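You operate a simulated robot arm through the tools that you are given. There is no shell and no other tool. Be economical: measure what you need, move in short steps, check, and stop when the job is done.

Carry out the task below with a simulated robot arm. There is one attempt and no reset: what you move stays moved.

JOB
Clamp block No 52 in the vice and brush its top clean.
Fine: use the white brush after clamping, put it back in its holder and leave the block clamped. Set down upright: white brush. What is to be rubbed or washed off counts as gone when no trace of it is left.

Only the result counts: the job must be done as asked and must still hold three seconds after the hand-in. Knocking over, shifting, dropping, spilling or breaking anything else fails it.

ROBOT AND FRAMES
A 6-joint arm with a two-finger parallel gripper, fixed in place. Base frame: the origin is at the foot of the arm, x ahead of it, y to its left, z up. Readings come in mm, degrees, newtons and seconds.
With the tool pointing down near the work surface it reaches from about 140 to 840 mm from the base axis. Its first joint turns from -166.0 to 166.0 degrees. Payload 3.91 kg.
The TCP is the grasp point between the finger pads, 30 mm short of the fingertips. In the tool frame z runs along the fingers and y along their closing line. Largest opening 110 mm; finger width 20, thickness 10; the body of the gripper, 48 by 112 mm, starts 55 mm behind the TCP.
Orientation is that of the tool frame in the base frame, as a unit quaternion [x, y, z, w]. With the fingers straight down and closing along the base's y, the tool's x points along the base's -x, its y along +y and its z along -z.

CONTROLS
- The arm moves only by the tool apply_moves. Its argument "motion" is a list of rows, each an object (a shift or turn left out is 0, a gripper value left out holds the last) with "rot": the turn, a rotation vector about the base's x, y, z in degrees, a list of three; "travel": the shift along the base's x, y, z in mm, a list of three; "gripper": the opening, from 0 (shut) to 1 (fully open). In form: [{"rot": [rx, ry, rz], "travel": [tx, ty, tz], "gripper": gripper}, ...]. A call has 1 to 10 rows; each row is the pose to reach, as a shift and turn from the pose commanded when the call began. Rows are played at 5 a second. More than 50 mm and 8.6 degrees between two rows, or a gripper value outside its range, and nothing of the call is played. A pose out of reach is approached as far as the arm can. The call stops where the force on the tool passes 90 N (or 10 N more than at its start, if that is more) or the arm is blocked; 0.2 s more then pass. Each finger travels about 108 mm/s and halts on what it meets, pressing with about 34 N; the grip force reading is that of the motor and also rises with nothing between the fingers. The clock runs only during rows and for 0.2 s after the last one: add rows that repeat a pose to give the fingers time. It gives the time, the measured TCP pose, the force on the tool (base axes), the opening and the grip force at its end, in the units of the frame above (readings bear some noise), with the torque about the TCP (base axes, N m) and any sound that the robot's microphone picked up.
- Cameras (640 x 400 px; columns grow to the right, rows downward): "scene" is fixed at [400.2, -499.5, 1865.1]; the picture's right is [0.04, 1.00, 0.00], its down [0.93, -0.04, -0.37] and it looks along [-0.37, 0.01, -0.93] (base axes); focal length 340 px, centre (320, 200). "wrist" rides on the gripper at [77, 7, -114] in the tool frame; the picture's right is [-0.09, 1.00, 0.00], its down [-0.80, -0.07, -0.59] and it looks along [-0.59, -0.05, 0.80] (tool axes); focal length 270 px, centre (320, 200). There is no depth. A picture from a camera that has moved, and an enlarged one, comes with that camera's place and axes in the base frame and with its lens.
- get_image(camera): a new picture of that camera. It takes no simulated time.
- move_column(by): slides the trunk up (or, below 0, down) by that many mm; the arm rides with it, the base frame stays. It gives what a move gives, with no picture.
- close_up(camera, box): a new picture of the part [left, top, right, bottom] of that camera's present view, enlarged. It takes no simulated time.
- hand_in(): hands the job in; it is judged then, once.

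Go step by step. Nothing tells you positions but the pictures and the camera data: compare them with the known pose of the tool, close in by small moves and look again before you grip or let go. The budget is 120 turns and 76 pictures, counting those below and the enlarged ones. Unless the task says otherwise, let go and move clear before handing in, and close with one line.

The tools are called after "Request:" as a command line: name --argument value ..., lists and objects as JSON in quotes. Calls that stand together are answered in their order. apply_moves: Moves the arm, as the interface text tells. Its arguments: {"type":"object","properties":{"motion":{"type":"array","items":{"type":"object","properties":{"rot":{"type":"array","items":{"type":"number"}},"travel":{"type":"array","items":{"type":"number"}},"gripper":{"type":"number"}}}}},"required":["motion"]} The other tools are called the same way: move_column (by) slides the trunk up or down; get_image (camera) takes a picture; close_up (camera, box) takes an enlarged picture of a part of a camera's view; hand_in () hands the job in.

At the start:

```text
clock: 0.0
eef_pos: [83.1, -349.0, 1355.2]
tool_rot: [-0.001, 1.0, 0.0, 0.0]
force: [-0.4, 0.1, 0.5]
moment: [0.03, 0.02, 0.04]
width: 109.9
finger_force: 0.1
trunk travel left (down, up): [-475.0, 65.0]
```

scene: 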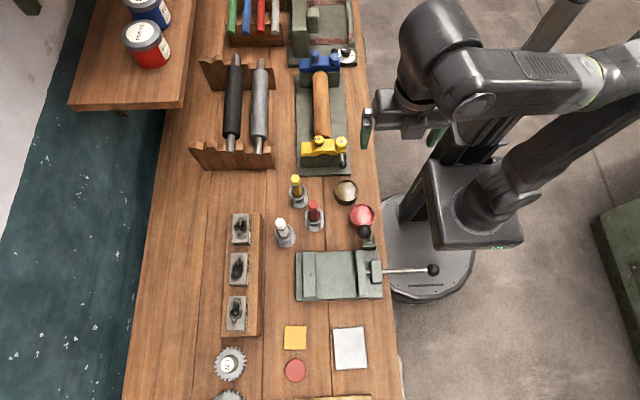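
wrist: 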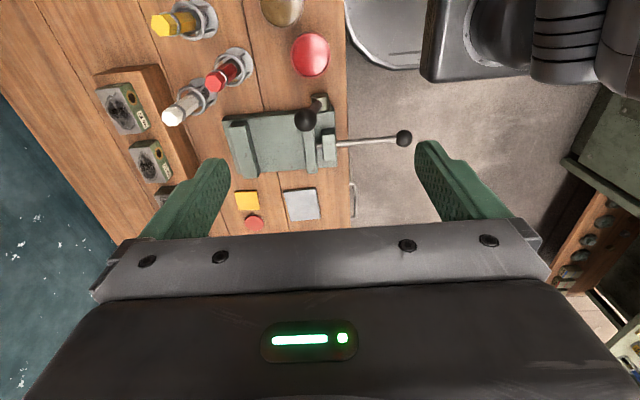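

I see a bench to the robot's right (negative y) with three blocks in a tray, a vice and three brushes in holders. I'll look at these areas enlarged.

Request:
close_up --camera "scene" --box '[200, 160, 300, 350]'

Request:
close_up --camera "scene" --box '[260, 160, 450, 310]'

Request:
close_up --camera "wrist" --box '[80, 0, 430, 240]'

```text
2.11 times, centred on (250, 255) of scene
camera zoom: at [400.2, -499.5, 1865.1], right [0.04, 1.0, 0.0], down [0.93, -0.04, -0.37], along [-0.37, 0.01, -0.93], focal length 716 px, centre (467, 84)
```

zoom: 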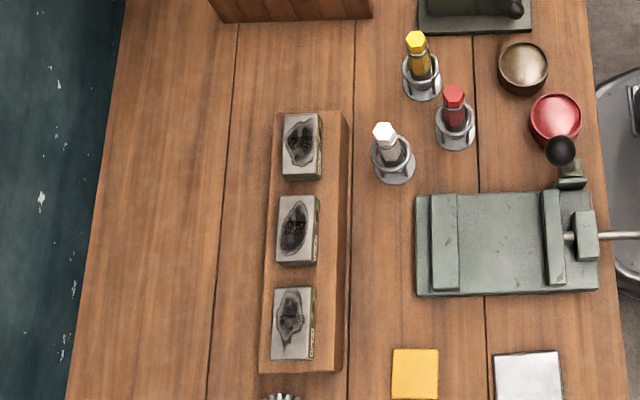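

```text
2.67 times, centred on (355, 235) of scene
camera zoom: at [400.2, -499.5, 1865.1], right [0.04, 1.0, 0.0], down [0.93, -0.04, -0.37], along [-0.37, 0.01, -0.93], focal length 907 px, centre (227, 107)
```

zoom: 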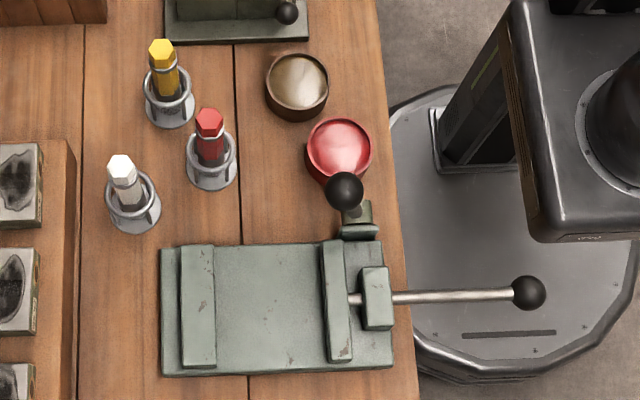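

```text
1.67 times, centred on (255, 120) of wrist
camera zoom: at [6.3, -342.1, 1469.7], right [0.09, 1.0, 0.0], down [0.8, -0.07, 0.59], along [0.59, -0.05, -0.8], focal length 450 px, centre (428, 333)
```

zoom: 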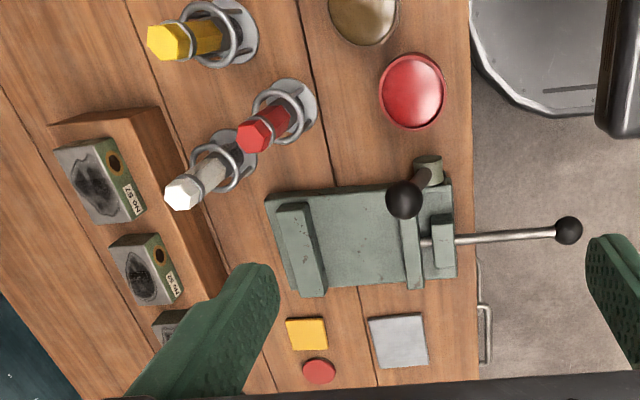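

The bench top works out at about z 910. I'll move the gripper over the bench for a closer look at the labels and the vice.

Request:
apply_moves --motion '[{"travel": [0, -40, -25]}, {"travel": [0, -80, -50]}, {"travel": [0, -120, -75]}, {"travel": [0, -160, -100]}, {"travel": [0, -200, -125]}, {"travel": [0, -200, -155]}]'

Request:
get_image --camera "wrist"

```text
clock: 1.4
eef_pos: [84.6, -551.2, 1197.8]
tool_rot: [0.0, 1.0, -0.001, 0.001]
force: [-0.5, 0.3, -0.7]
moment: [-0.01, 0.02, -0.02]
width: 110.0
finger_force: 0.2
trunk travel left (down, up): [-475.0, 65.0]
```

```text
70 pictures are left
camera wrist: at [7.5, -545.4, 1312.8], right [0.09, 1.0, 0.0], down [0.8, -0.07, 0.59], along [0.59, -0.05, -0.8], focal length 270 px, centre (320, 200)
```

wrist: 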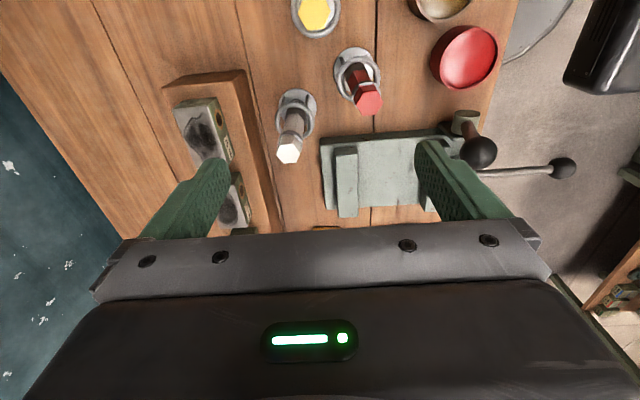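

The labels face +y, so I'll turn the gripper -90° about z so that the camera faces -y, and move to a viewpoint near (230, -430).

Request:
apply_moves --motion '[{"rot": [0, 0, -8], "travel": [15, 12, 0]}, {"rot": [0, 0, -16], "travel": [30, 24, 0]}, {"rot": [0, 0, -24], "travel": [45, 36, 0]}, {"rot": [0, 0, -32], "travel": [60, 48, 0]}, {"rot": [0, 0, -40], "travel": [75, 60, 0]}, {"rot": [0, 0, -48], "travel": [90, 72, 0]}, {"rot": [0, 0, -56], "travel": [105, 84, 0]}, {"rot": [0, 0, -64], "travel": [120, 96, 0]}, {"rot": [0, 0, -72], "travel": [135, 108, 0]}, {"rot": [0, 0, -80], "travel": [145, 121, 0]}]'

Request:
apply_moves --motion '[{"rot": [0, 0, -5], "travel": [0, 0, -20]}, {"rot": [0, 0, -10], "travel": [0, 0, -40]}]'

Request:
get_image --camera "wrist"

```text
clock: 3.6
eef_pos: [228.8, -427.7, 1199.5]
tool_rot: [0.644, 0.765, 0.0, -0.001]
force: [-0.4, 0.1, -0.7]
moment: [0.01, -0.03, 0.0]
width: 110.0
finger_force: 0.3
trunk travel left (down, up): [-475.0, 65.0]
```

```text
clock: 4.2
eef_pos: [227.7, -427.3, 1159.5]
tool_rot: [0.707, 0.707, 0.0, 0.0]
force: [-0.6, -0.1, 0.0]
moment: [-0.05, 0.0, 0.0]
width: 110.1
finger_force: 0.0
trunk travel left (down, up): [-475.0, 65.0]
```

```text
69 pictures are left
camera wrist: at [234.8, -351.0, 1274.5], right [1.0, -0.09, 0.0], down [-0.07, -0.8, 0.59], along [-0.05, -0.59, -0.8], focal length 270 px, centre (320, 200)
```

wrist: 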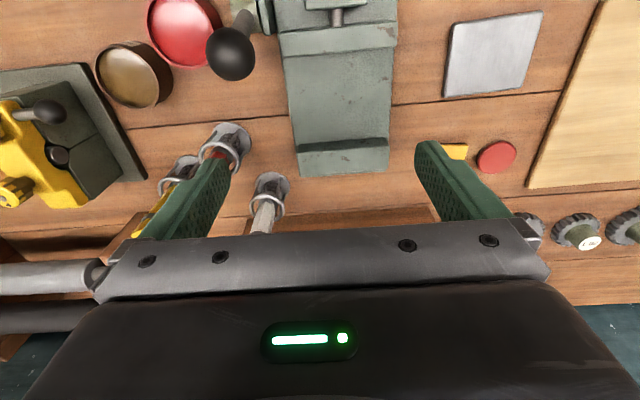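

The picture is upside down relative to the world and the gripper hides what lies beyond it. I'll move 135 mm further in -y to bring the blocks between the fingers.

Request:
apply_moves --motion '[{"travel": [0, -45, 0]}, {"travel": [0, -90, 0]}, {"travel": [0, -135, 0]}, {"travel": [0, -135, 0]}]'

Request:
get_image --camera "wrist"

```text
clock: 5.2
eef_pos: [228.2, -563.7, 1160.8]
tool_rot: [0.707, 0.707, 0.001, 0.0]
force: [-0.3, 0.4, 0.7]
moment: [0.01, 0.0, -0.02]
width: 109.8
finger_force: 0.0
trunk travel left (down, up): [-475.0, 65.0]
```

```text
68 pictures are left
camera wrist: at [235.5, -485.8, 1274.8], right [1.0, -0.09, 0.0], down [-0.07, -0.8, 0.59], along [-0.05, -0.59, -0.8], focal length 270 px, centre (320, 200)
```

wrist: 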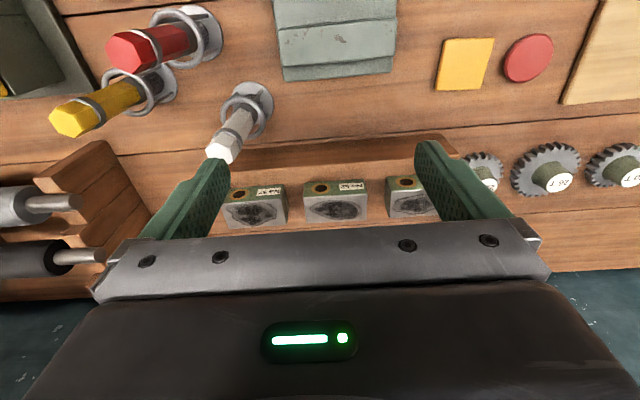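

The three blocks are in view with their labels. I'll enlarge them.

Request:
close_up --camera "wrist" --box '[210, 165, 450, 235]'

Request:
close_up --camera "wrist" --box '[290, 170, 380, 226]'

Request:
close_up --camera "wrist" --box '[380, 165, 470, 221]'

```text
2.67 times, centred on (330, 200) of wrist
camera zoom: at [235.5, -485.8, 1274.8], right [1.0, -0.09, 0.0], down [-0.07, -0.8, 0.59], along [-0.05, -0.59, -0.8], focal length 721 px, centre (293, 200)
```

zoom: 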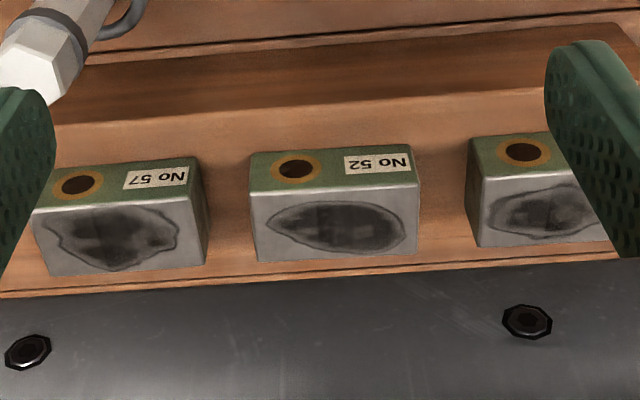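

```text
7.11 times, centred on (335, 198) of wrist
camera zoom: at [235.5, -485.8, 1274.8], right [1.0, -0.09, 0.0], down [-0.07, -0.8, 0.59], along [-0.05, -0.59, -0.8], focal length 1922 px, centre (213, 214)
```

zoom: 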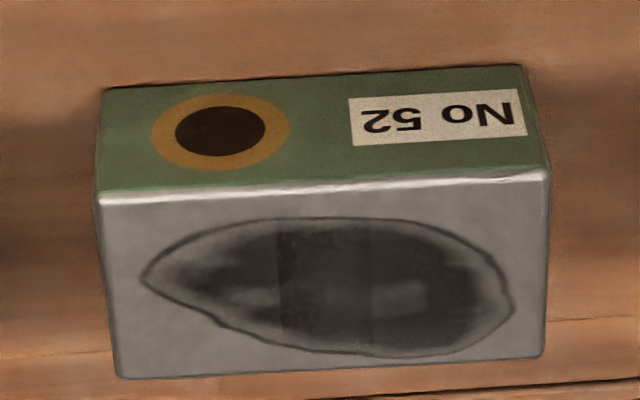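

```text
7.11 times, centred on (425, 193) of wrist
camera zoom: at [235.5, -485.8, 1274.8], right [1.0, -0.09, 0.0], down [-0.07, -0.8, 0.59], along [-0.05, -0.59, -0.8], focal length 1922 px, centre (-427, 250)
```

zoom: 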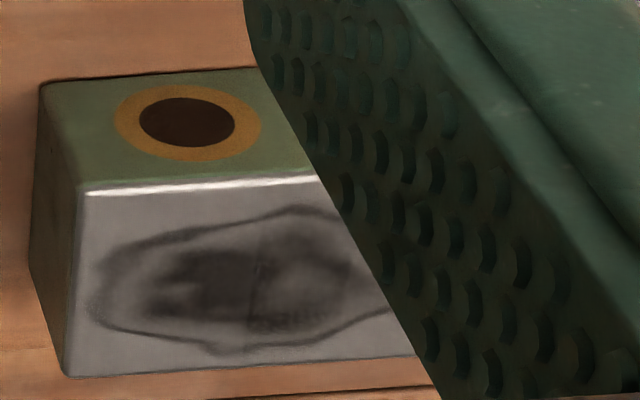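

Middle block is No 52: top about z 1007, centre about (238, -700), roughly 78×40×35 mm, long axis along x. Next I'll look at the vice from the +y side.

Request:
apply_moves --motion '[{"travel": [0, 48, 0]}, {"travel": [0, 96, 0]}, {"travel": [0, 144, 0]}, {"travel": [0, 192, 0]}, {"travel": [0, 230, 0]}, {"travel": [0, 230, 0]}]'

Request:
get_image --camera "wrist"

Request:
close_up --camera "scene" --box '[265, 170, 445, 310]'

```text
clock: 6.6
eef_pos: [228.5, -332.9, 1158.6]
tool_rot: [0.707, 0.707, -0.001, 0.0]
force: [1.0, 0.5, -0.1]
moment: [0.04, 0.01, 0.02]
width: 110.1
finger_force: 0.0
trunk travel left (down, up): [-475.0, 65.0]
```

```text
64 pictures are left
camera wrist: at [235.4, -256.4, 1274.0], right [1.0, -0.09, 0.0], down [-0.07, -0.8, 0.59], along [-0.05, -0.59, -0.8], focal length 270 px, centre (320, 200)
```

wrist: 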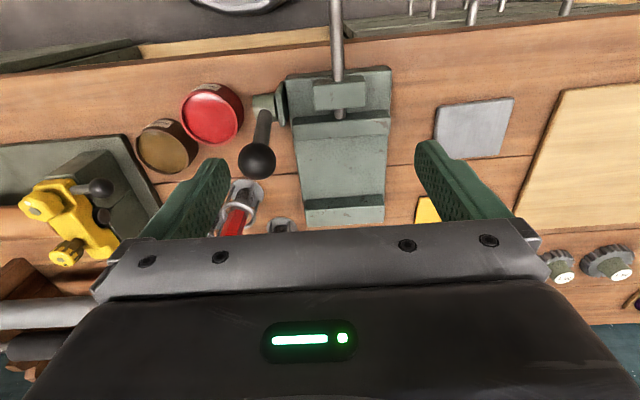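

```text
2.86 times, centred on (355, 240) of scene
camera zoom: at [400.2, -499.5, 1865.1], right [0.04, 1.0, 0.0], down [0.93, -0.04, -0.37], along [-0.37, 0.01, -0.93], focal length 972 px, centre (220, 86)
```

zoom: 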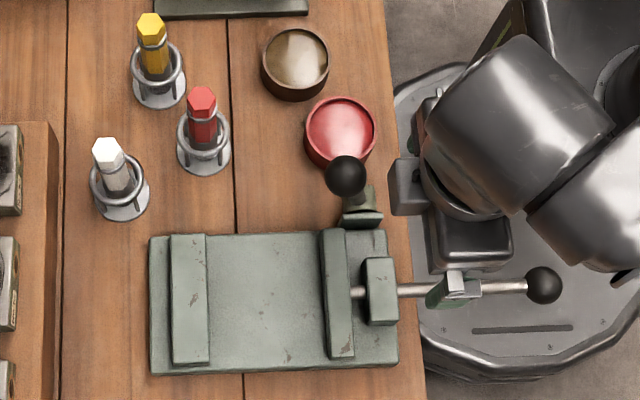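

The vice has a push rod with a ball on the +y side and a separate ball lever at its -x side. I'll enlarge both.

Request:
close_up --camera "wrist" --box '[230, 60, 420, 230]'

Request:
close_up --camera "scene" --box '[340, 200, 450, 300]'

```text
2.35 times, centred on (325, 145) of wrist
camera zoom: at [235.4, -256.4, 1274.0], right [1.0, -0.09, 0.0], down [-0.07, -0.8, 0.59], along [-0.05, -0.59, -0.8], focal length 636 px, centre (308, 329)
```

zoom: 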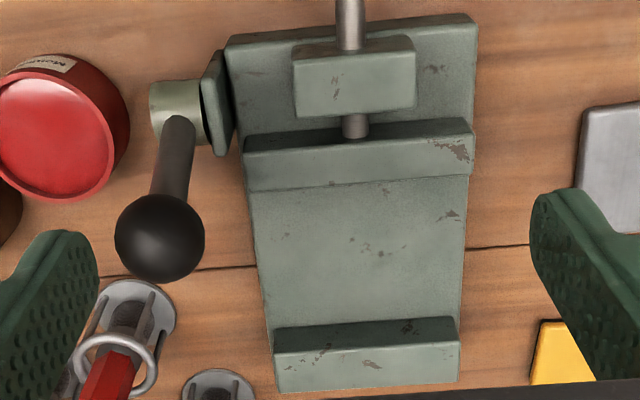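

```text
4.00 times, centred on (395, 250) of scene
camera zoom: at [400.2, -499.5, 1865.1], right [0.04, 1.0, 0.0], down [0.93, -0.04, -0.37], along [-0.37, 0.01, -0.93], focal length 1360 px, centre (20, 0)
```

zoom: 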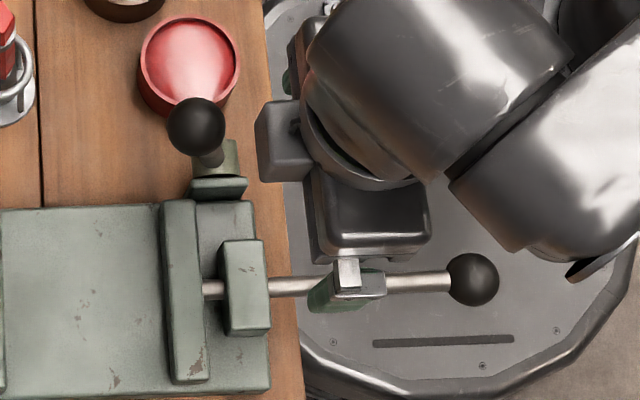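

Estimates: fixed jaw face y≈-510, moving jaw face y≈-399, jaws x 189–308, bed z≈929, jaw top z≈955. The push-rod ball is near (251, -197, 950), the lever hub near (159, -355, 945) and its ball near (160, -382, 1030). Now I'll go above block 52.

Request:
apply_moves --motion '[{"travel": [0, -46, 0], "gripper": 0.84}, {"travel": [0, -92, 0]}, {"travel": [0, -138, 0]}, {"travel": [0, -184, 0]}, {"travel": [4, -230, 0]}, {"travel": [8, -276, 0]}, {"travel": [10, -322, 0]}, {"travel": [10, -367, 0]}, {"travel": [10, -367, -40]}, {"travel": [10, -367, -60]}]'

Request:
get_image --camera "wrist"

Request:
close_up --camera "scene" --box '[190, 200, 310, 340]'

```text
clock: 8.8
eef_pos: [235.4, -698.9, 1101.4]
tool_rot: [0.707, 0.707, 0.001, 0.0]
force: [0.3, -0.1, 0.6]
moment: [0.01, 0.02, -0.03]
width: 92.4
finger_force: 0.1
trunk travel left (down, up): [-475.0, 65.0]
```

```text
60 pictures are left
camera wrist: at [242.7, -623.1, 1216.3], right [1.0, -0.09, 0.0], down [-0.07, -0.8, 0.59], along [-0.05, -0.59, -0.8], focal length 270 px, centre (320, 200)
```

wrist: 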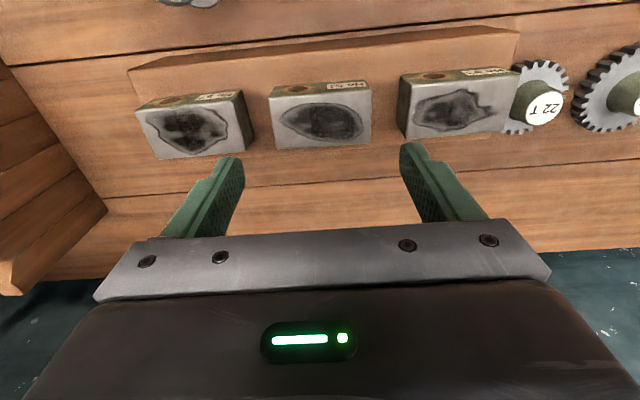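

```text
2.86 times, centred on (250, 270) of scene
camera zoom: at [400.2, -499.5, 1865.1], right [0.04, 1.0, 0.0], down [0.93, -0.04, -0.37], along [-0.37, 0.01, -0.93], focal length 972 px, centre (520, 0)
```

zoom: 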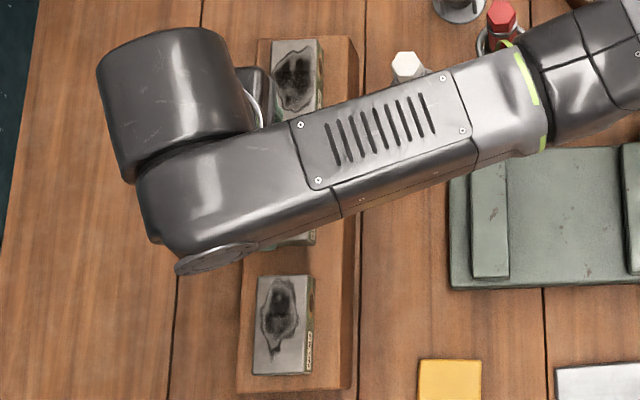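

Block 52's centre comes out at (237, -699), so I'm nearly aligned. I'll go down to just above it and check.

Request:
apply_moves --motion '[{"travel": [1.5, 0, -30]}, {"travel": [1.5, 0, -58]}, {"travel": [1.5, 0, -58]}]'

Request:
get_image --camera "wrist"

```text
clock: 9.6
eef_pos: [238.6, -699.1, 1041.3]
tool_rot: [0.708, 0.707, 0.0, 0.001]
force: [-0.4, 0.6, 0.9]
moment: [0.0, -0.01, -0.02]
width: 92.6
finger_force: 0.1
trunk travel left (down, up): [-475.0, 65.0]
```

```text
58 pictures are left
camera wrist: at [245.8, -622.9, 1156.5], right [1.0, -0.09, 0.0], down [-0.07, -0.8, 0.59], along [-0.05, -0.59, -0.8], focal length 270 px, centre (320, 200)
```

wrist: 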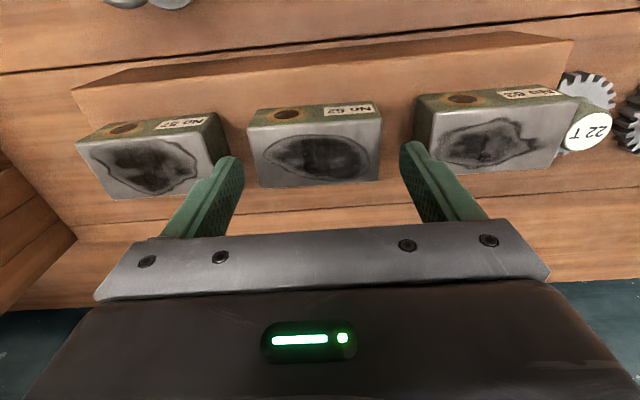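

The fingers straddle block 52 with clearance to its neighbours. I'll lower to grip height and close.

Request:
apply_moves --motion '[{"travel": [-1, 0, -18]}, {"travel": [-1, 0, -33]}, {"travel": [-1, 0, -33]}, {"travel": [-1, 0, -33], "gripper": 0.6}, {"travel": [-1, 0, -33], "gripper": 0.6}, {"travel": [-1, 0, -33], "gripper": 0.6}]'

```text
clock: 11.0
eef_pos: [237.5, -700.6, 1009.1]
tool_rot: [0.707, 0.707, 0.0, 0.0]
force: [-1.2, -1.0, 0.4]
moment: [-0.14, 0.24, -0.11]
width: 80.0
finger_force: 33.6
trunk travel left (down, up): [-475.0, 65.0]
```

Gripped at 80 mm. I'll lift and carry it to above the vice.

Request:
apply_moves --motion '[{"travel": [0, 0, 30]}, {"travel": [0, 0, 70]}, {"travel": [0, 40, 80]}, {"travel": [2, 85, 80]}, {"travel": [5, 130, 80]}, {"travel": [9, 175, 80]}, {"travel": [12, 216, 80]}, {"travel": [12, 216, 50]}, {"travel": [12, 216, 20]}, {"travel": [12, 216, 20]}]'

Request:
get_image --camera "wrist"

Request:
close_up --camera "scene" --box '[220, 200, 400, 340]'

```text
clock: 13.2
eef_pos: [248.9, -485.2, 1026.3]
tool_rot: [0.707, 0.707, 0.0, 0.0]
force: [0.6, 0.0, -7.5]
moment: [0.02, -0.05, 0.03]
width: 80.1
finger_force: 34.0
trunk travel left (down, up): [-475.0, 65.0]
```

```text
57 pictures are left
camera wrist: at [256.0, -408.0, 1141.5], right [1.0, -0.09, 0.0], down [-0.07, -0.8, 0.59], along [-0.05, -0.59, -0.8], focal length 270 px, centre (320, 200)
```

wrist: 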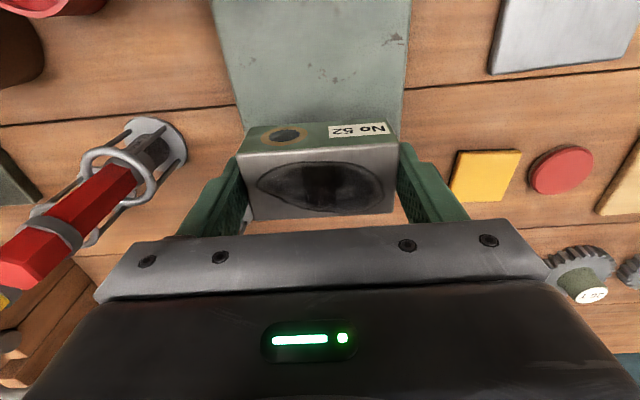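

```text
2.86 times, centred on (310, 270) of scene
camera zoom: at [400.2, -499.5, 1865.1], right [0.04, 1.0, 0.0], down [0.93, -0.04, -0.37], along [-0.37, 0.01, -0.93], focal length 972 px, centre (349, 0)
```

zoom: 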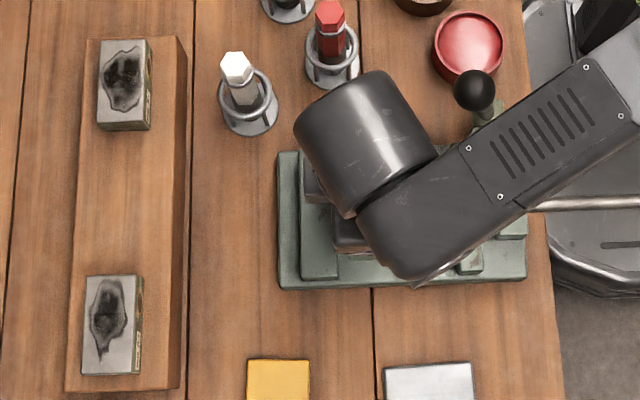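

The block hangs over the bed. I'll lower it with about 10 mm of clearance to the fixed jaw, first to just above the bed.

Request:
apply_moves --motion '[{"travel": [0, 5, -20]}, {"travel": [0, 5, -40]}, {"travel": [0, 5, -52]}, {"travel": [0, 5, -52]}]'

Request:
get_image --camera "wrist"

```text
clock: 14.2
eef_pos: [250.6, -479.2, 975.6]
tool_rot: [0.707, 0.707, 0.0, 0.0]
force: [0.4, 0.3, -7.8]
moment: [0.0, 0.01, 0.0]
width: 80.0
finger_force: 34.3
trunk travel left (down, up): [-475.0, 65.0]
```

```text
55 pictures are left
camera wrist: at [257.5, -402.8, 1090.2], right [1.0, -0.09, 0.0], down [-0.07, -0.8, 0.59], along [-0.05, -0.59, -0.8], focal length 270 px, centre (320, 200)
```

wrist: 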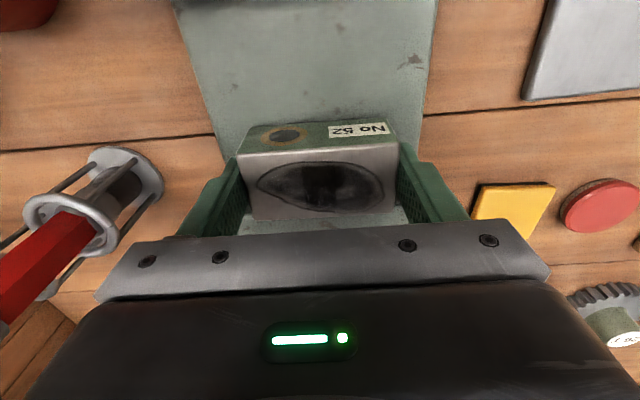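

Clear so far. I'll lower in small steps until the load comes off.

Request:
apply_moves --motion '[{"travel": [0, 0, -3]}, {"travel": [0, 0, -6]}, {"travel": [0, 0, -7]}]'

```text
clock: 15.0
eef_pos: [250.9, -477.5, 967.5]
tool_rot: [0.707, 0.707, 0.0, 0.0]
force: [1.2, -0.1, -7.4]
moment: [0.01, -0.02, -0.01]
width: 79.9
finger_force: 34.0
trunk travel left (down, up): [-475.0, 65.0]
```

Request:
apply_moves --motion '[{"travel": [0, 0, -1]}, {"travel": [0, 0, -2]}, {"travel": [0, 0, -2]}]'

```text
clock: 15.8
eef_pos: [250.7, -478.3, 967.6]
tool_rot: [0.707, 0.707, -0.001, 0.0]
force: [-1.8, 1.1, 2.5]
moment: [0.14, 0.29, -0.09]
width: 79.9
finger_force: 33.9
trunk travel left (down, up): [-475.0, 65.0]
```

The block now rests on the bed. I'll slide it towards the fixed jaw until contact.

Request:
apply_moves --motion '[{"travel": [0, -3, 0.5]}, {"travel": [0, -6, 0.5]}, {"travel": [0, -8, 0.5]}, {"travel": [0, -8, 0.5]}]'

```text
clock: 16.8
eef_pos: [250.5, -482.9, 967.6]
tool_rot: [0.707, 0.707, 0.001, -0.002]
force: [1.8, 22.0, -7.4]
moment: [0.25, -0.28, 0.32]
width: 80.1
finger_force: 34.1
trunk travel left (down, up): [-475.0, 65.0]
```

Contact with the fixed jaw at y≈-483. I'll relieve the force, open and lift clear.

Request:
apply_moves --motion '[{"travel": [0, 2.5, 0]}, {"travel": [0, 2.5, 0], "gripper": 0.86}, {"travel": [0, 2.5, 0], "gripper": 0.86}, {"travel": [0, 2.5, 15]}, {"travel": [0, 2.5, 55]}, {"travel": [0, 50, 80]}, {"travel": [0, 95, 110]}, {"travel": [0, 95, 110]}]'

Request:
get_image --camera "wrist"

```text
refused: row 6 steps farther than a row can; nothing moved
```

```text
54 pictures are left
camera wrist: at [257.8, -406.7, 1083.2], right [1.0, -0.09, 0.0], down [-0.07, -0.8, 0.59], along [-0.05, -0.59, -0.81], focal length 270 px, centre (320, 200)
```

wrist: 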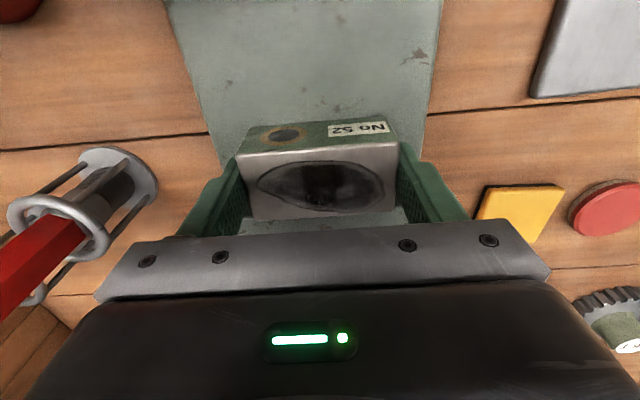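

The call was refused because one step was too long. I'll send it again with shorter steps.

Request:
apply_moves --motion '[{"travel": [0, 2.5, 0]}, {"travel": [0, 2.5, 0], "gripper": 0.86}, {"travel": [0, 2.5, 0], "gripper": 0.86}, {"travel": [0, 2.5, 15]}, {"travel": [0, 2.5, 55]}, {"travel": [0, 40, 80]}, {"travel": [0, 75, 110]}, {"travel": [0, 120, 110]}, {"travel": [0, 120, 110]}]'

Request:
get_image --camera "wrist"

```text
clock: 18.8
eef_pos: [248.6, -366.2, 1078.1]
tool_rot: [0.707, 0.707, -0.001, -0.001]
force: [-0.8, 0.5, 0.5]
moment: [0.01, -0.01, -0.01]
width: 94.5
finger_force: 0.1
trunk travel left (down, up): [-475.0, 65.0]
```

```text
53 pictures are left
camera wrist: at [256.4, -290.2, 1193.1], right [1.0, -0.09, 0.0], down [-0.07, -0.8, 0.59], along [-0.05, -0.59, -0.8], focal length 270 px, centre (320, 200)
```

wrist: 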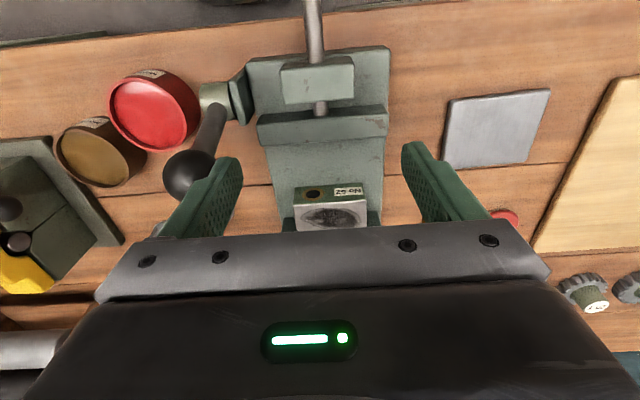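

The block is seated and the lever is untouched. I'll now move out to look at the push-rod ball, closing the fingers on the way.

Request:
apply_moves --motion '[{"travel": [0, 45, 15], "gripper": 0.3}, {"travel": [0, 90, 20], "gripper": 0}, {"travel": [0, 135, 20]}, {"travel": [0, 180, 20]}, {"travel": [0, 225, 20]}, {"travel": [0, 250, 20]}, {"travel": [0, 250, 20]}]'

Request:
get_image --camera "wrist"

Request:
close_up --camera "scene" --box '[270, 190, 450, 310]'

```text
clock: 20.4
eef_pos: [253.3, -118.5, 1084.6]
tool_rot: [0.707, 0.706, -0.017, -0.028]
force: [-0.8, 0.4, -0.5]
moment: [-0.01, -0.01, -0.01]
width: 0.0
finger_force: 34.2
trunk travel left (down, up): [-475.0, 65.0]
```

```text
52 pictures are left
camera wrist: at [267.6, -43.9, 1199.9], right [0.99, -0.09, -0.07], down [-0.03, -0.81, 0.58], along [-0.11, -0.58, -0.81], focal length 270 px, centre (320, 200)
```

wrist: 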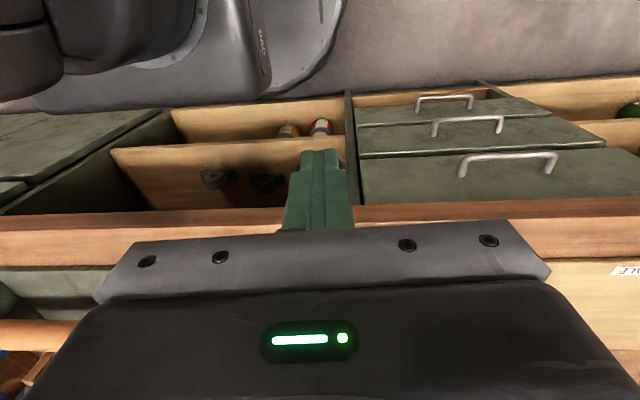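

```text
3.33 times, centred on (360, 250) of scene
camera zoom: at [400.2, -499.5, 1865.1], right [0.04, 1.0, 0.0], down [0.93, -0.04, -0.37], along [-0.37, 0.01, -0.93], focal length 1133 px, centre (187, 33)
```

zoom: 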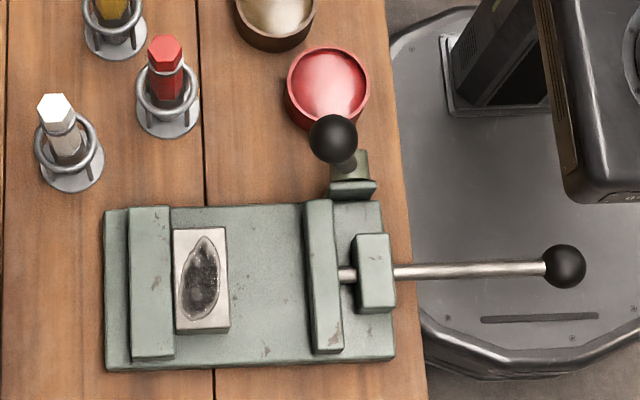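

The ball comes out at about (248, -194, 945). The last pose isn't quite reached, so I'll hold a moment and shift slightly to see whether it settles.

Request:
apply_moves --motion '[{"travel": [0, -38, 0]}, {"travel": [0, -38, 0]}, {"travel": [0, -38, 0]}]'

```text
clock: 21.2
eef_pos: [251.3, -156.1, 1097.4]
tool_rot: [0.707, 0.707, 0.0, -0.001]
force: [-0.4, 0.3, 0.2]
moment: [0.03, -0.02, 0.01]
width: 0.1
finger_force: 34.1
trunk travel left (down, up): [-475.0, 65.0]
```

Settled. I'll now descend behind the ball (on its +y side) with closed fingers, stopping partway to check.

Request:
apply_moves --motion '[{"travel": [-1, 6, -35]}, {"travel": [-1, 6, -70]}, {"travel": [-1, 6, -90]}, {"travel": [-1, 6, -90]}]'

Request:
close_up --camera "scene" --box '[300, 190, 480, 310]'

Request:
get_image --camera "wrist"

```text
clock: 22.2
eef_pos: [250.8, -148.8, 1008.3]
tool_rot: [0.707, 0.707, 0.0, 0.0]
force: [0.4, 0.3, 0.2]
moment: [0.01, 0.0, 0.01]
width: 0.0
finger_force: 34.1
trunk travel left (down, up): [-475.0, 65.0]
```

```text
3.33 times, centred on (390, 250) of scene
camera zoom: at [400.2, -499.5, 1865.1], right [0.04, 1.0, 0.0], down [0.93, -0.04, -0.37], along [-0.37, 0.01, -0.93], focal length 1133 px, centre (87, 33)
```

zoom: 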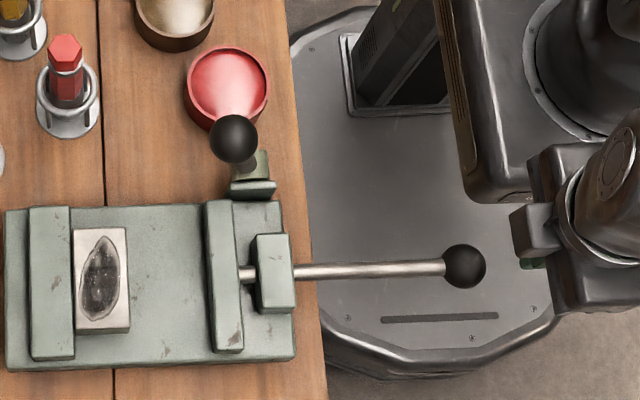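

```text
49 pictures are left
camera wrist: at [256.9, -72.6, 1123.9], right [1.0, -0.09, 0.0], down [-0.07, -0.8, 0.59], along [-0.05, -0.59, -0.8], focal length 270 px, centre (320, 200)
```

wrist: 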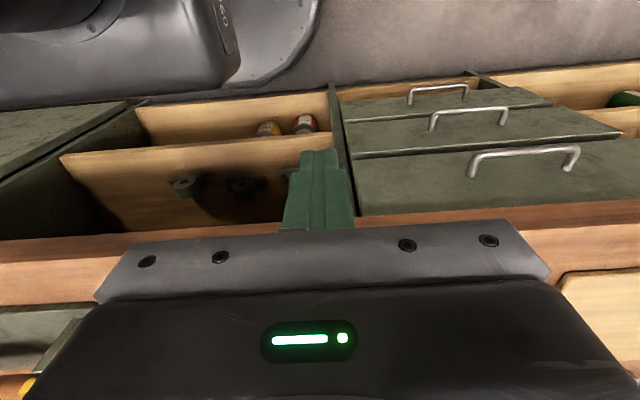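

Clear of the ball and aligned in x. I'll descend to ball height and start the push.

Request:
apply_moves --motion '[{"travel": [-1, 0, -25]}, {"travel": [-1, 0, -48]}, {"travel": [-1, 0, -48]}, {"travel": [-1, -10, -48]}, {"travel": [-1, -20, -48]}, {"travel": [-1, -30, -48]}, {"travel": [-1, -40, -48]}, {"travel": [-1, -40, -48]}]'

Request:
close_up --camera "scene" --box '[270, 190, 450, 310]'

```text
clock: 24.0
eef_pos: [249.0, -188.8, 960.7]
tool_rot: [0.707, 0.707, 0.0, 0.0]
force: [-0.2, 1.3, 0.5]
moment: [0.02, 0.01, -0.03]
width: 0.2
finger_force: 34.4
trunk travel left (down, up): [-475.0, 65.0]
```

```text
3.33 times, centred on (360, 250) of scene
camera zoom: at [400.2, -499.5, 1865.1], right [0.04, 1.0, 0.0], down [0.93, -0.04, -0.37], along [-0.37, 0.01, -0.93], focal length 1133 px, centre (187, 33)
```

zoom: 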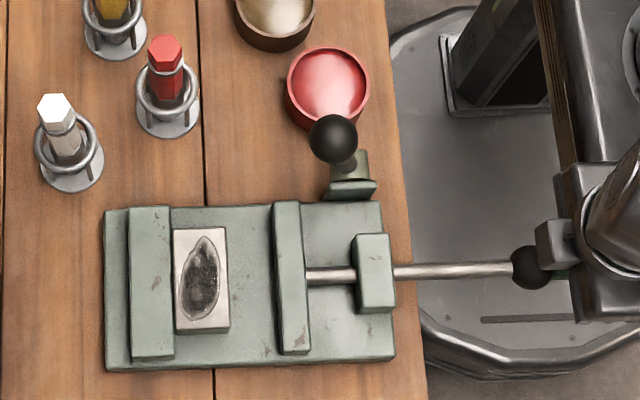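

The jaw slides with the rod at low force. About 36–40 mm remain, so I'll keep pushing until it meets the block.

Request:
apply_moves --motion '[{"travel": [0, -10, 0]}, {"travel": [0, -20, 0]}, {"travel": [0, -28, 0]}, {"travel": [0, -32, 0]}, {"travel": [0, -35, 0]}, {"travel": [0, -35, 0]}]'

Request:
close_up --camera "scene" --box '[270, 190, 450, 310]'

```text
clock: 25.4
eef_pos: [248.2, -223.7, 960.4]
tool_rot: [0.708, 0.707, 0.0, 0.0]
force: [-0.7, 1.4, 0.4]
moment: [0.03, -0.02, 0.02]
width: 0.1
finger_force: 33.6
trunk travel left (down, up): [-475.0, 65.0]
```

```text
3.33 times, centred on (360, 250) of scene
camera zoom: at [400.2, -499.5, 1865.1], right [0.04, 1.0, 0.0], down [0.93, -0.04, -0.37], along [-0.37, 0.01, -0.93], focal length 1133 px, centre (187, 33)
```

zoom: 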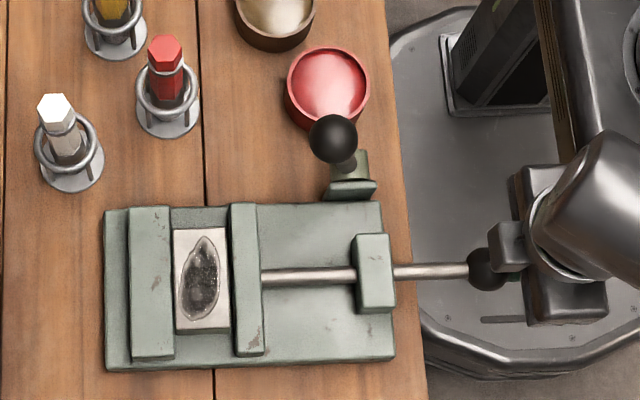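

Almost touching. I'll continue in small steps until the force rises.

Request:
apply_moves --motion '[{"travel": [0, -2, 0]}, {"travel": [0, -4, 0]}, {"travel": [0, -6, 0]}, {"travel": [0, -8, 0]}, {"travel": [0, -8, 0]}]'

```text
clock: 26.6
eef_pos: [248.4, -228.0, 960.3]
tool_rot: [0.707, 0.707, -0.001, 0.0]
force: [10.3, 37.0, 0.9]
moment: [0.53, -0.34, 0.15]
width: 0.2
finger_force: 34.1
trunk travel left (down, up): [-475.0, 65.0]
```

Contact at 37 N. I'll press a little more to seat the block, then check.

Request:
apply_moves --motion '[{"travel": [0, -2, 0]}, {"travel": [0, -3, 0]}, {"travel": [0, -3, 0]}]'

Request:
close_up --camera "scene" --box '[270, 190, 450, 310]'

```text
clock: 27.4
eef_pos: [249.0, -228.3, 961.3]
tool_rot: [0.709, 0.706, -0.001, -0.002]
force: [14.3, 64.5, -10.6]
moment: [1.06, -0.2, 0.18]
width: 0.0
finger_force: 33.8
trunk travel left (down, up): [-475.0, 65.0]
```

```text
3.33 times, centred on (360, 250) of scene
camera zoom: at [400.2, -499.5, 1865.1], right [0.04, 1.0, 0.0], down [0.93, -0.04, -0.37], along [-0.37, 0.01, -0.93], focal length 1133 px, centre (187, 33)
```

zoom: 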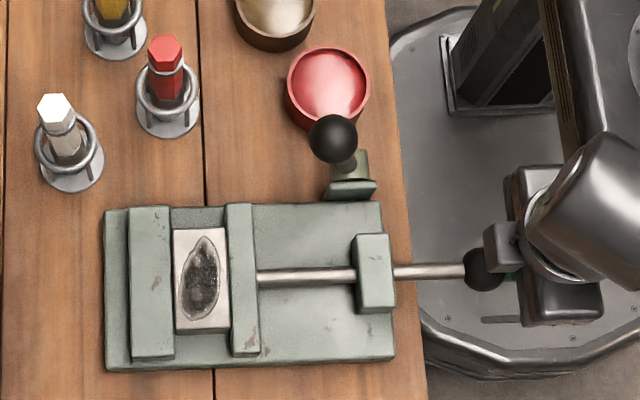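

The block is held between the jaws. I'll back off, lift and move to the -y side of the lever ball, to find out which way the lever goes.

Request:
apply_moves --motion '[{"travel": [0, 8, 0]}, {"travel": [0, 18, 0]}, {"travel": [0, 18, 45]}, {"travel": [0, 18, 90]}, {"travel": [0, 0, 135]}, {"travel": [-10, -45, 145]}, {"travel": [-30, -90, 145]}, {"travel": [-50, -130, 145]}, {"travel": [-70, -170, 145]}, {"travel": [-88, -205, 145]}]'

Request:
get_image --camera "wrist"

Request:
close_up --camera "scene" --box '[270, 170, 450, 310]'

```text
clock: 29.6
eef_pos: [161.5, -440.9, 1105.5]
tool_rot: [0.707, 0.707, 0.001, -0.001]
force: [-0.7, 0.9, -0.5]
moment: [0.03, -0.01, 0.0]
width: 0.0
finger_force: 33.9
trunk travel left (down, up): [-475.0, 65.0]
```

```text
45 pictures are left
camera wrist: at [167.6, -365.4, 1219.9], right [1.0, -0.09, 0.0], down [-0.07, -0.8, 0.59], along [-0.05, -0.59, -0.81], focal length 270 px, centre (320, 200)
```

wrist: 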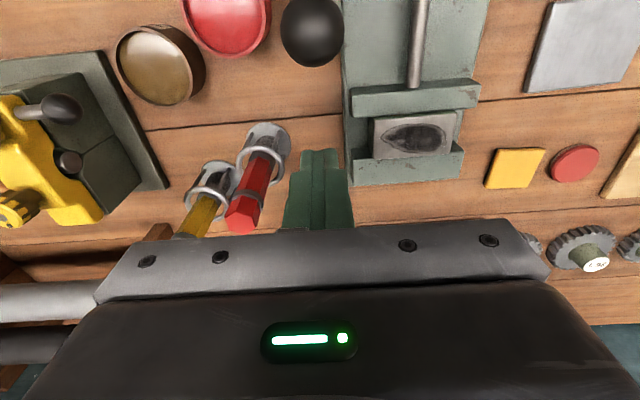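

```text
2.86 times, centred on (360, 240) of scene
camera zoom: at [400.2, -499.5, 1865.1], right [0.04, 1.0, 0.0], down [0.93, -0.04, -0.37], along [-0.37, 0.01, -0.93], focal length 972 px, centre (206, 86)
```

zoom: 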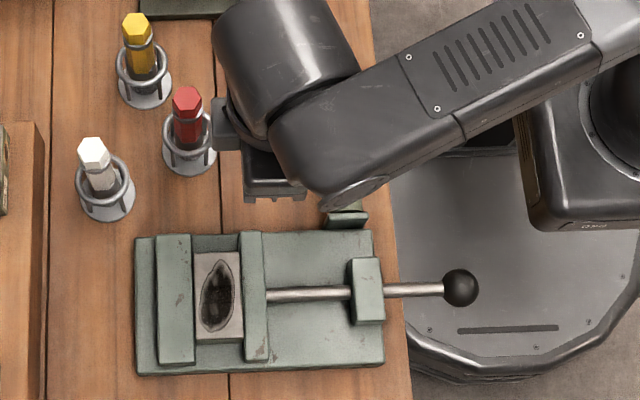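

Ball confirmed at about (161, -380, 1030). I'll descend beside it and push gently towards +y.

Request:
apply_moves --motion '[{"travel": [0, 0, -35]}, {"travel": [0, 0, -63]}, {"travel": [0, 10, -63]}, {"travel": [0, 20, -63]}, {"travel": [0, 26, -63]}, {"travel": [0, 32, -63]}, {"travel": [0, 37, -63]}, {"travel": [0, 37, -63]}]'

Request:
get_image --camera "wrist"

```text
clock: 31.4
eef_pos: [161.4, -402.3, 1042.6]
tool_rot: [0.707, 0.707, 0.0, 0.0]
force: [0.1, -3.2, 2.9]
moment: [0.03, -0.05, -0.01]
width: 0.0
finger_force: 33.8
trunk travel left (down, up): [-475.0, 65.0]
```

```text
43 pictures are left
camera wrist: at [168.2, -325.8, 1157.2], right [1.0, -0.09, 0.0], down [-0.07, -0.8, 0.59], along [-0.05, -0.59, -0.8], focal length 270 px, centre (320, 200)
```

wrist: 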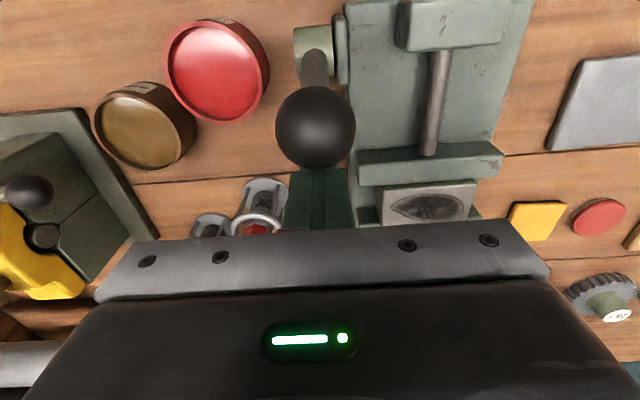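

The ball moves in +y with only about 3 N, so this direction is free. I'll keep pushing it over the top.

Request:
apply_moves --motion '[{"travel": [0, 10, 2]}, {"travel": [0, 20, 3]}, {"travel": [0, 30, 5]}, {"travel": [0, 40, 5]}, {"travel": [0, 50, 5]}, {"travel": [0, 60, 4]}, {"travel": [0, 60, 4]}]'

Request:
get_image --camera "wrist"

```text
clock: 33.0
eef_pos: [162.4, -341.8, 1046.6]
tool_rot: [0.707, 0.707, -0.001, 0.001]
force: [0.1, 0.7, 0.4]
moment: [-0.01, 0.03, -0.03]
width: 0.2
finger_force: 34.0
trunk travel left (down, up): [-475.0, 65.0]
```

```text
42 pictures are left
camera wrist: at [167.9, -266.0, 1160.9], right [1.0, -0.09, 0.0], down [-0.07, -0.8, 0.59], along [-0.05, -0.59, -0.8], focal length 270 px, centre (320, 200)
```

wrist: 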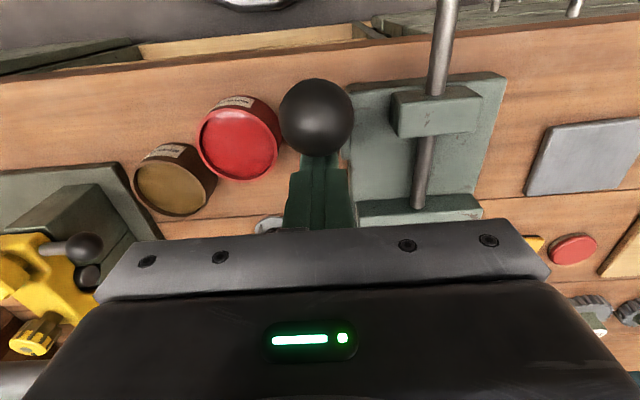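

The lever is past the top (about 27°) with no resistance. I'll go above the ball and press it down along its arc.

Request:
apply_moves --motion '[{"travel": [-1, 0, 42]}, {"travel": [-1, 35, 42]}, {"travel": [-1, 40, 28]}, {"travel": [-1, 44, 16]}, {"travel": [-1, 50, 10]}, {"travel": [-1, 55, 4]}, {"travel": [-1, 60, -2]}, {"travel": [-1, 60, -2]}]'

Request:
get_image --camera "wrist"

```text
clock: 34.0
eef_pos: [159.6, -289.3, 1070.8]
tool_rot: [0.706, 0.708, 0.0, 0.004]
force: [4.9, 43.3, 75.1]
moment: [0.52, -0.3, 0.19]
width: 0.0
finger_force: 34.2
trunk travel left (down, up): [-475.0, 65.0]
stopped in row 5: the force on the tool passed its limit at 95 N (the readings are from after the stop); the commanded pose is now the measured one
```

```text
41 pictures are left
camera wrist: at [165.5, -212.2, 1184.3], right [1.0, -0.09, 0.01], down [-0.07, -0.8, 0.6], along [-0.05, -0.6, -0.8], focal length 270 px, centre (320, 200)
```

wrist: 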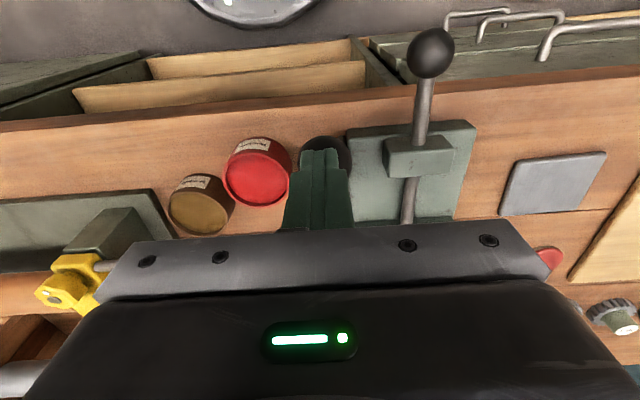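

I overshot onto the ball's far flank, so pressing there had no leverage. I'll back up and push from the -y side again.

Request:
apply_moves --motion '[{"travel": [1, 0, 25]}, {"travel": [1, -40, 25]}, {"travel": [1, -68, 10]}, {"travel": [1, -68, -25]}, {"travel": [1, -68, -25]}]'

Request:
get_image --camera "wrist"

```text
clock: 35.2
eef_pos: [162.5, -365.7, 1039.0]
tool_rot: [0.707, 0.708, 0.001, 0.001]
force: [1.1, -0.3, 0.0]
moment: [0.03, -0.02, 0.01]
width: 0.0
finger_force: 34.3
trunk travel left (down, up): [-475.0, 65.0]
```

```text
40 pictures are left
camera wrist: at [169.6, -288.1, 1154.2], right [1.0, -0.09, 0.0], down [-0.07, -0.8, 0.59], along [-0.05, -0.59, -0.81], focal length 270 px, centre (320, 200)
```

wrist: 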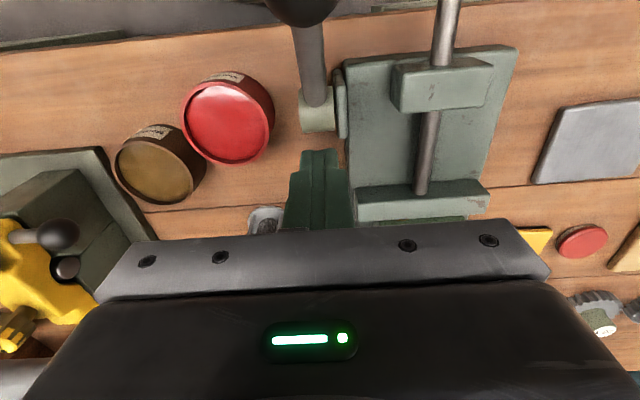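

The lever did move, to about 48°. I'll press on the top of the ball, following the arc in small steps.

Request:
apply_moves --motion '[{"travel": [-2, 0, 42]}, {"travel": [-2, 40, 42]}, {"travel": [-2, 73, 36]}, {"travel": [-2, 73, 20]}, {"travel": [-2, 75, 15]}, {"travel": [-2, 77, 11]}, {"travel": [-2, 79, 7]}, {"travel": [-2, 79, 7]}]'

Request:
get_image --camera "wrist"

```text
clock: 37.0
eef_pos: [159.4, -284.6, 1046.9]
tool_rot: [0.706, 0.708, 0.0, 0.002]
force: [0.2, -2.1, 17.4]
moment: [0.05, -0.02, -0.01]
width: 0.1
finger_force: 33.8
trunk travel left (down, up): [-475.0, 65.0]
```

```text
39 pictures are left
camera wrist: at [165.2, -209.2, 1161.7], right [1.0, -0.09, 0.0], down [-0.07, -0.8, 0.6], along [-0.05, -0.59, -0.8], focal length 270 px, centre (320, 200)
```

wrist: 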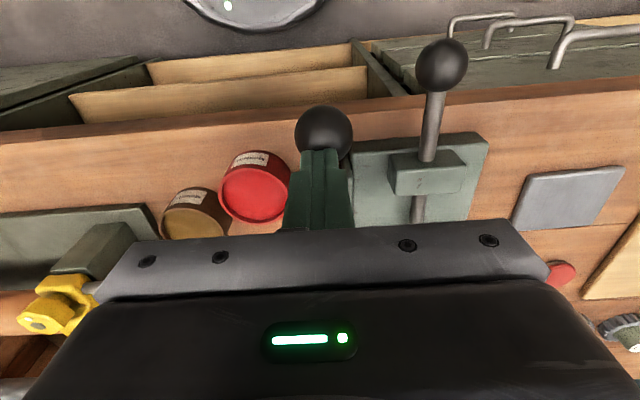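

Contact at 17 N and the ball is moving down (about 58°). I'll continue.

Request:
apply_moves --motion '[{"travel": [0, 3, -4]}, {"travel": [0, 5, -8]}, {"travel": [0, 7, -12]}, {"travel": [0, 9, -16]}, {"travel": [0, 10, -20]}, {"travel": [0, 10, -20]}]'

```text
clock: 37.7
eef_pos: [158.7, -284.8, 1047.1]
tool_rot: [0.705, 0.709, -0.005, 0.011]
force: [-10.7, 2.2, 56.3]
moment: [0.47, 0.18, 0.03]
width: 0.0
finger_force: 34.5
trunk travel left (down, up): [-475.0, 65.0]
stopped in row 3: the force on the tool passed its limit at 97 N (the readings are from after the stop); the commanded pose is now the measured one
```

It now resists firmly at about 95 N without moving, so it may be at its locked stop. I'll back up and look.

Request:
apply_moves --motion '[{"travel": [0, 0, 40]}, {"travel": [0, -45, 50]}, {"travel": [0, -90, 60]}, {"travel": [0, -130, 60]}, {"travel": [0, -130, 60]}]'

Request:
get_image --camera "wrist"

Request:
close_up --camera "scene" --box '[270, 170, 450, 310]'

```text
clock: 38.9
eef_pos: [160.5, -413.7, 1102.5]
tool_rot: [0.706, 0.709, -0.002, 0.007]
force: [-0.6, -1.0, -0.1]
moment: [0.0, 0.01, 0.04]
width: 0.1
finger_force: 33.8
trunk travel left (down, up): [-475.0, 65.0]
```

```text
38 pictures are left
camera wrist: at [166.6, -337.1, 1216.2], right [1.0, -0.08, 0.01], down [-0.07, -0.79, 0.6], along [-0.05, -0.6, -0.8], focal length 270 px, centre (320, 200)
```

wrist: 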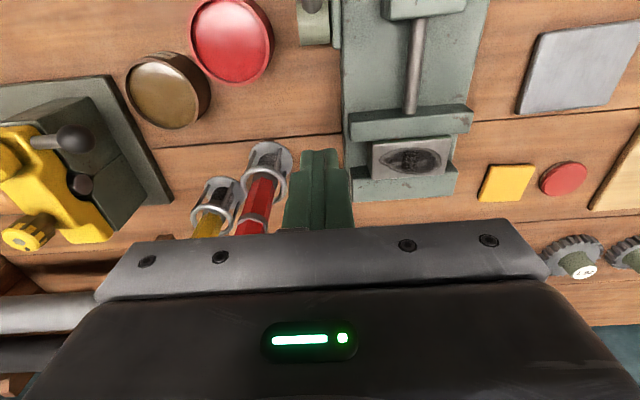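

```text
2.86 times, centred on (360, 240) of scene
camera zoom: at [400.2, -499.5, 1865.1], right [0.04, 1.0, 0.0], down [0.93, -0.04, -0.37], along [-0.37, 0.01, -0.93], focal length 972 px, centre (206, 86)
```

zoom: 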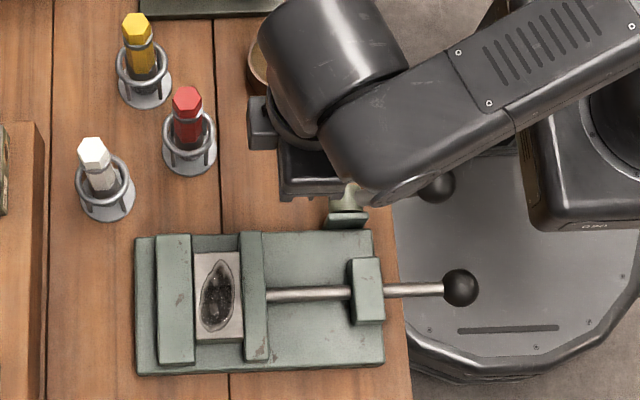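

The lever rests at about 60° past vertical. I'll test the lock by a gentle pull on the rod, straddling it on the -y side of its ball.

Request:
apply_moves --motion '[{"travel": [25, 30, 10], "gripper": 0.26}, {"travel": [55, 60, 10]}, {"travel": [80, 90, 10]}, {"travel": [89, 122, 10]}, {"travel": [89, 122, -35]}, {"travel": [89, 122, -80]}, {"travel": [89, 122, -80]}]'

Request:
get_image --camera "wrist"

```text
clock: 40.5
eef_pos: [248.5, -292.8, 1020.7]
tool_rot: [0.706, 0.708, -0.002, 0.008]
force: [-0.9, 0.2, -0.2]
moment: [0.01, 0.02, 0.01]
width: 28.7
finger_force: 0.0
trunk travel left (down, up): [-475.0, 65.0]
```

```text
36 pictures are left
camera wrist: at [254.4, -214.4, 1134.8], right [1.0, -0.09, 0.01], down [-0.07, -0.79, 0.61], along [-0.05, -0.6, -0.8], focal length 270 px, centre (320, 200)
```

wrist: 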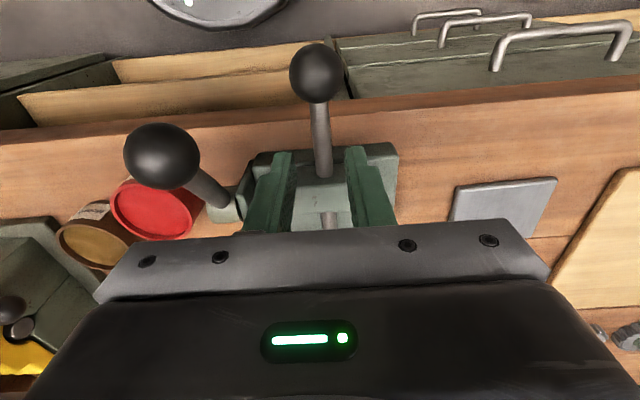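

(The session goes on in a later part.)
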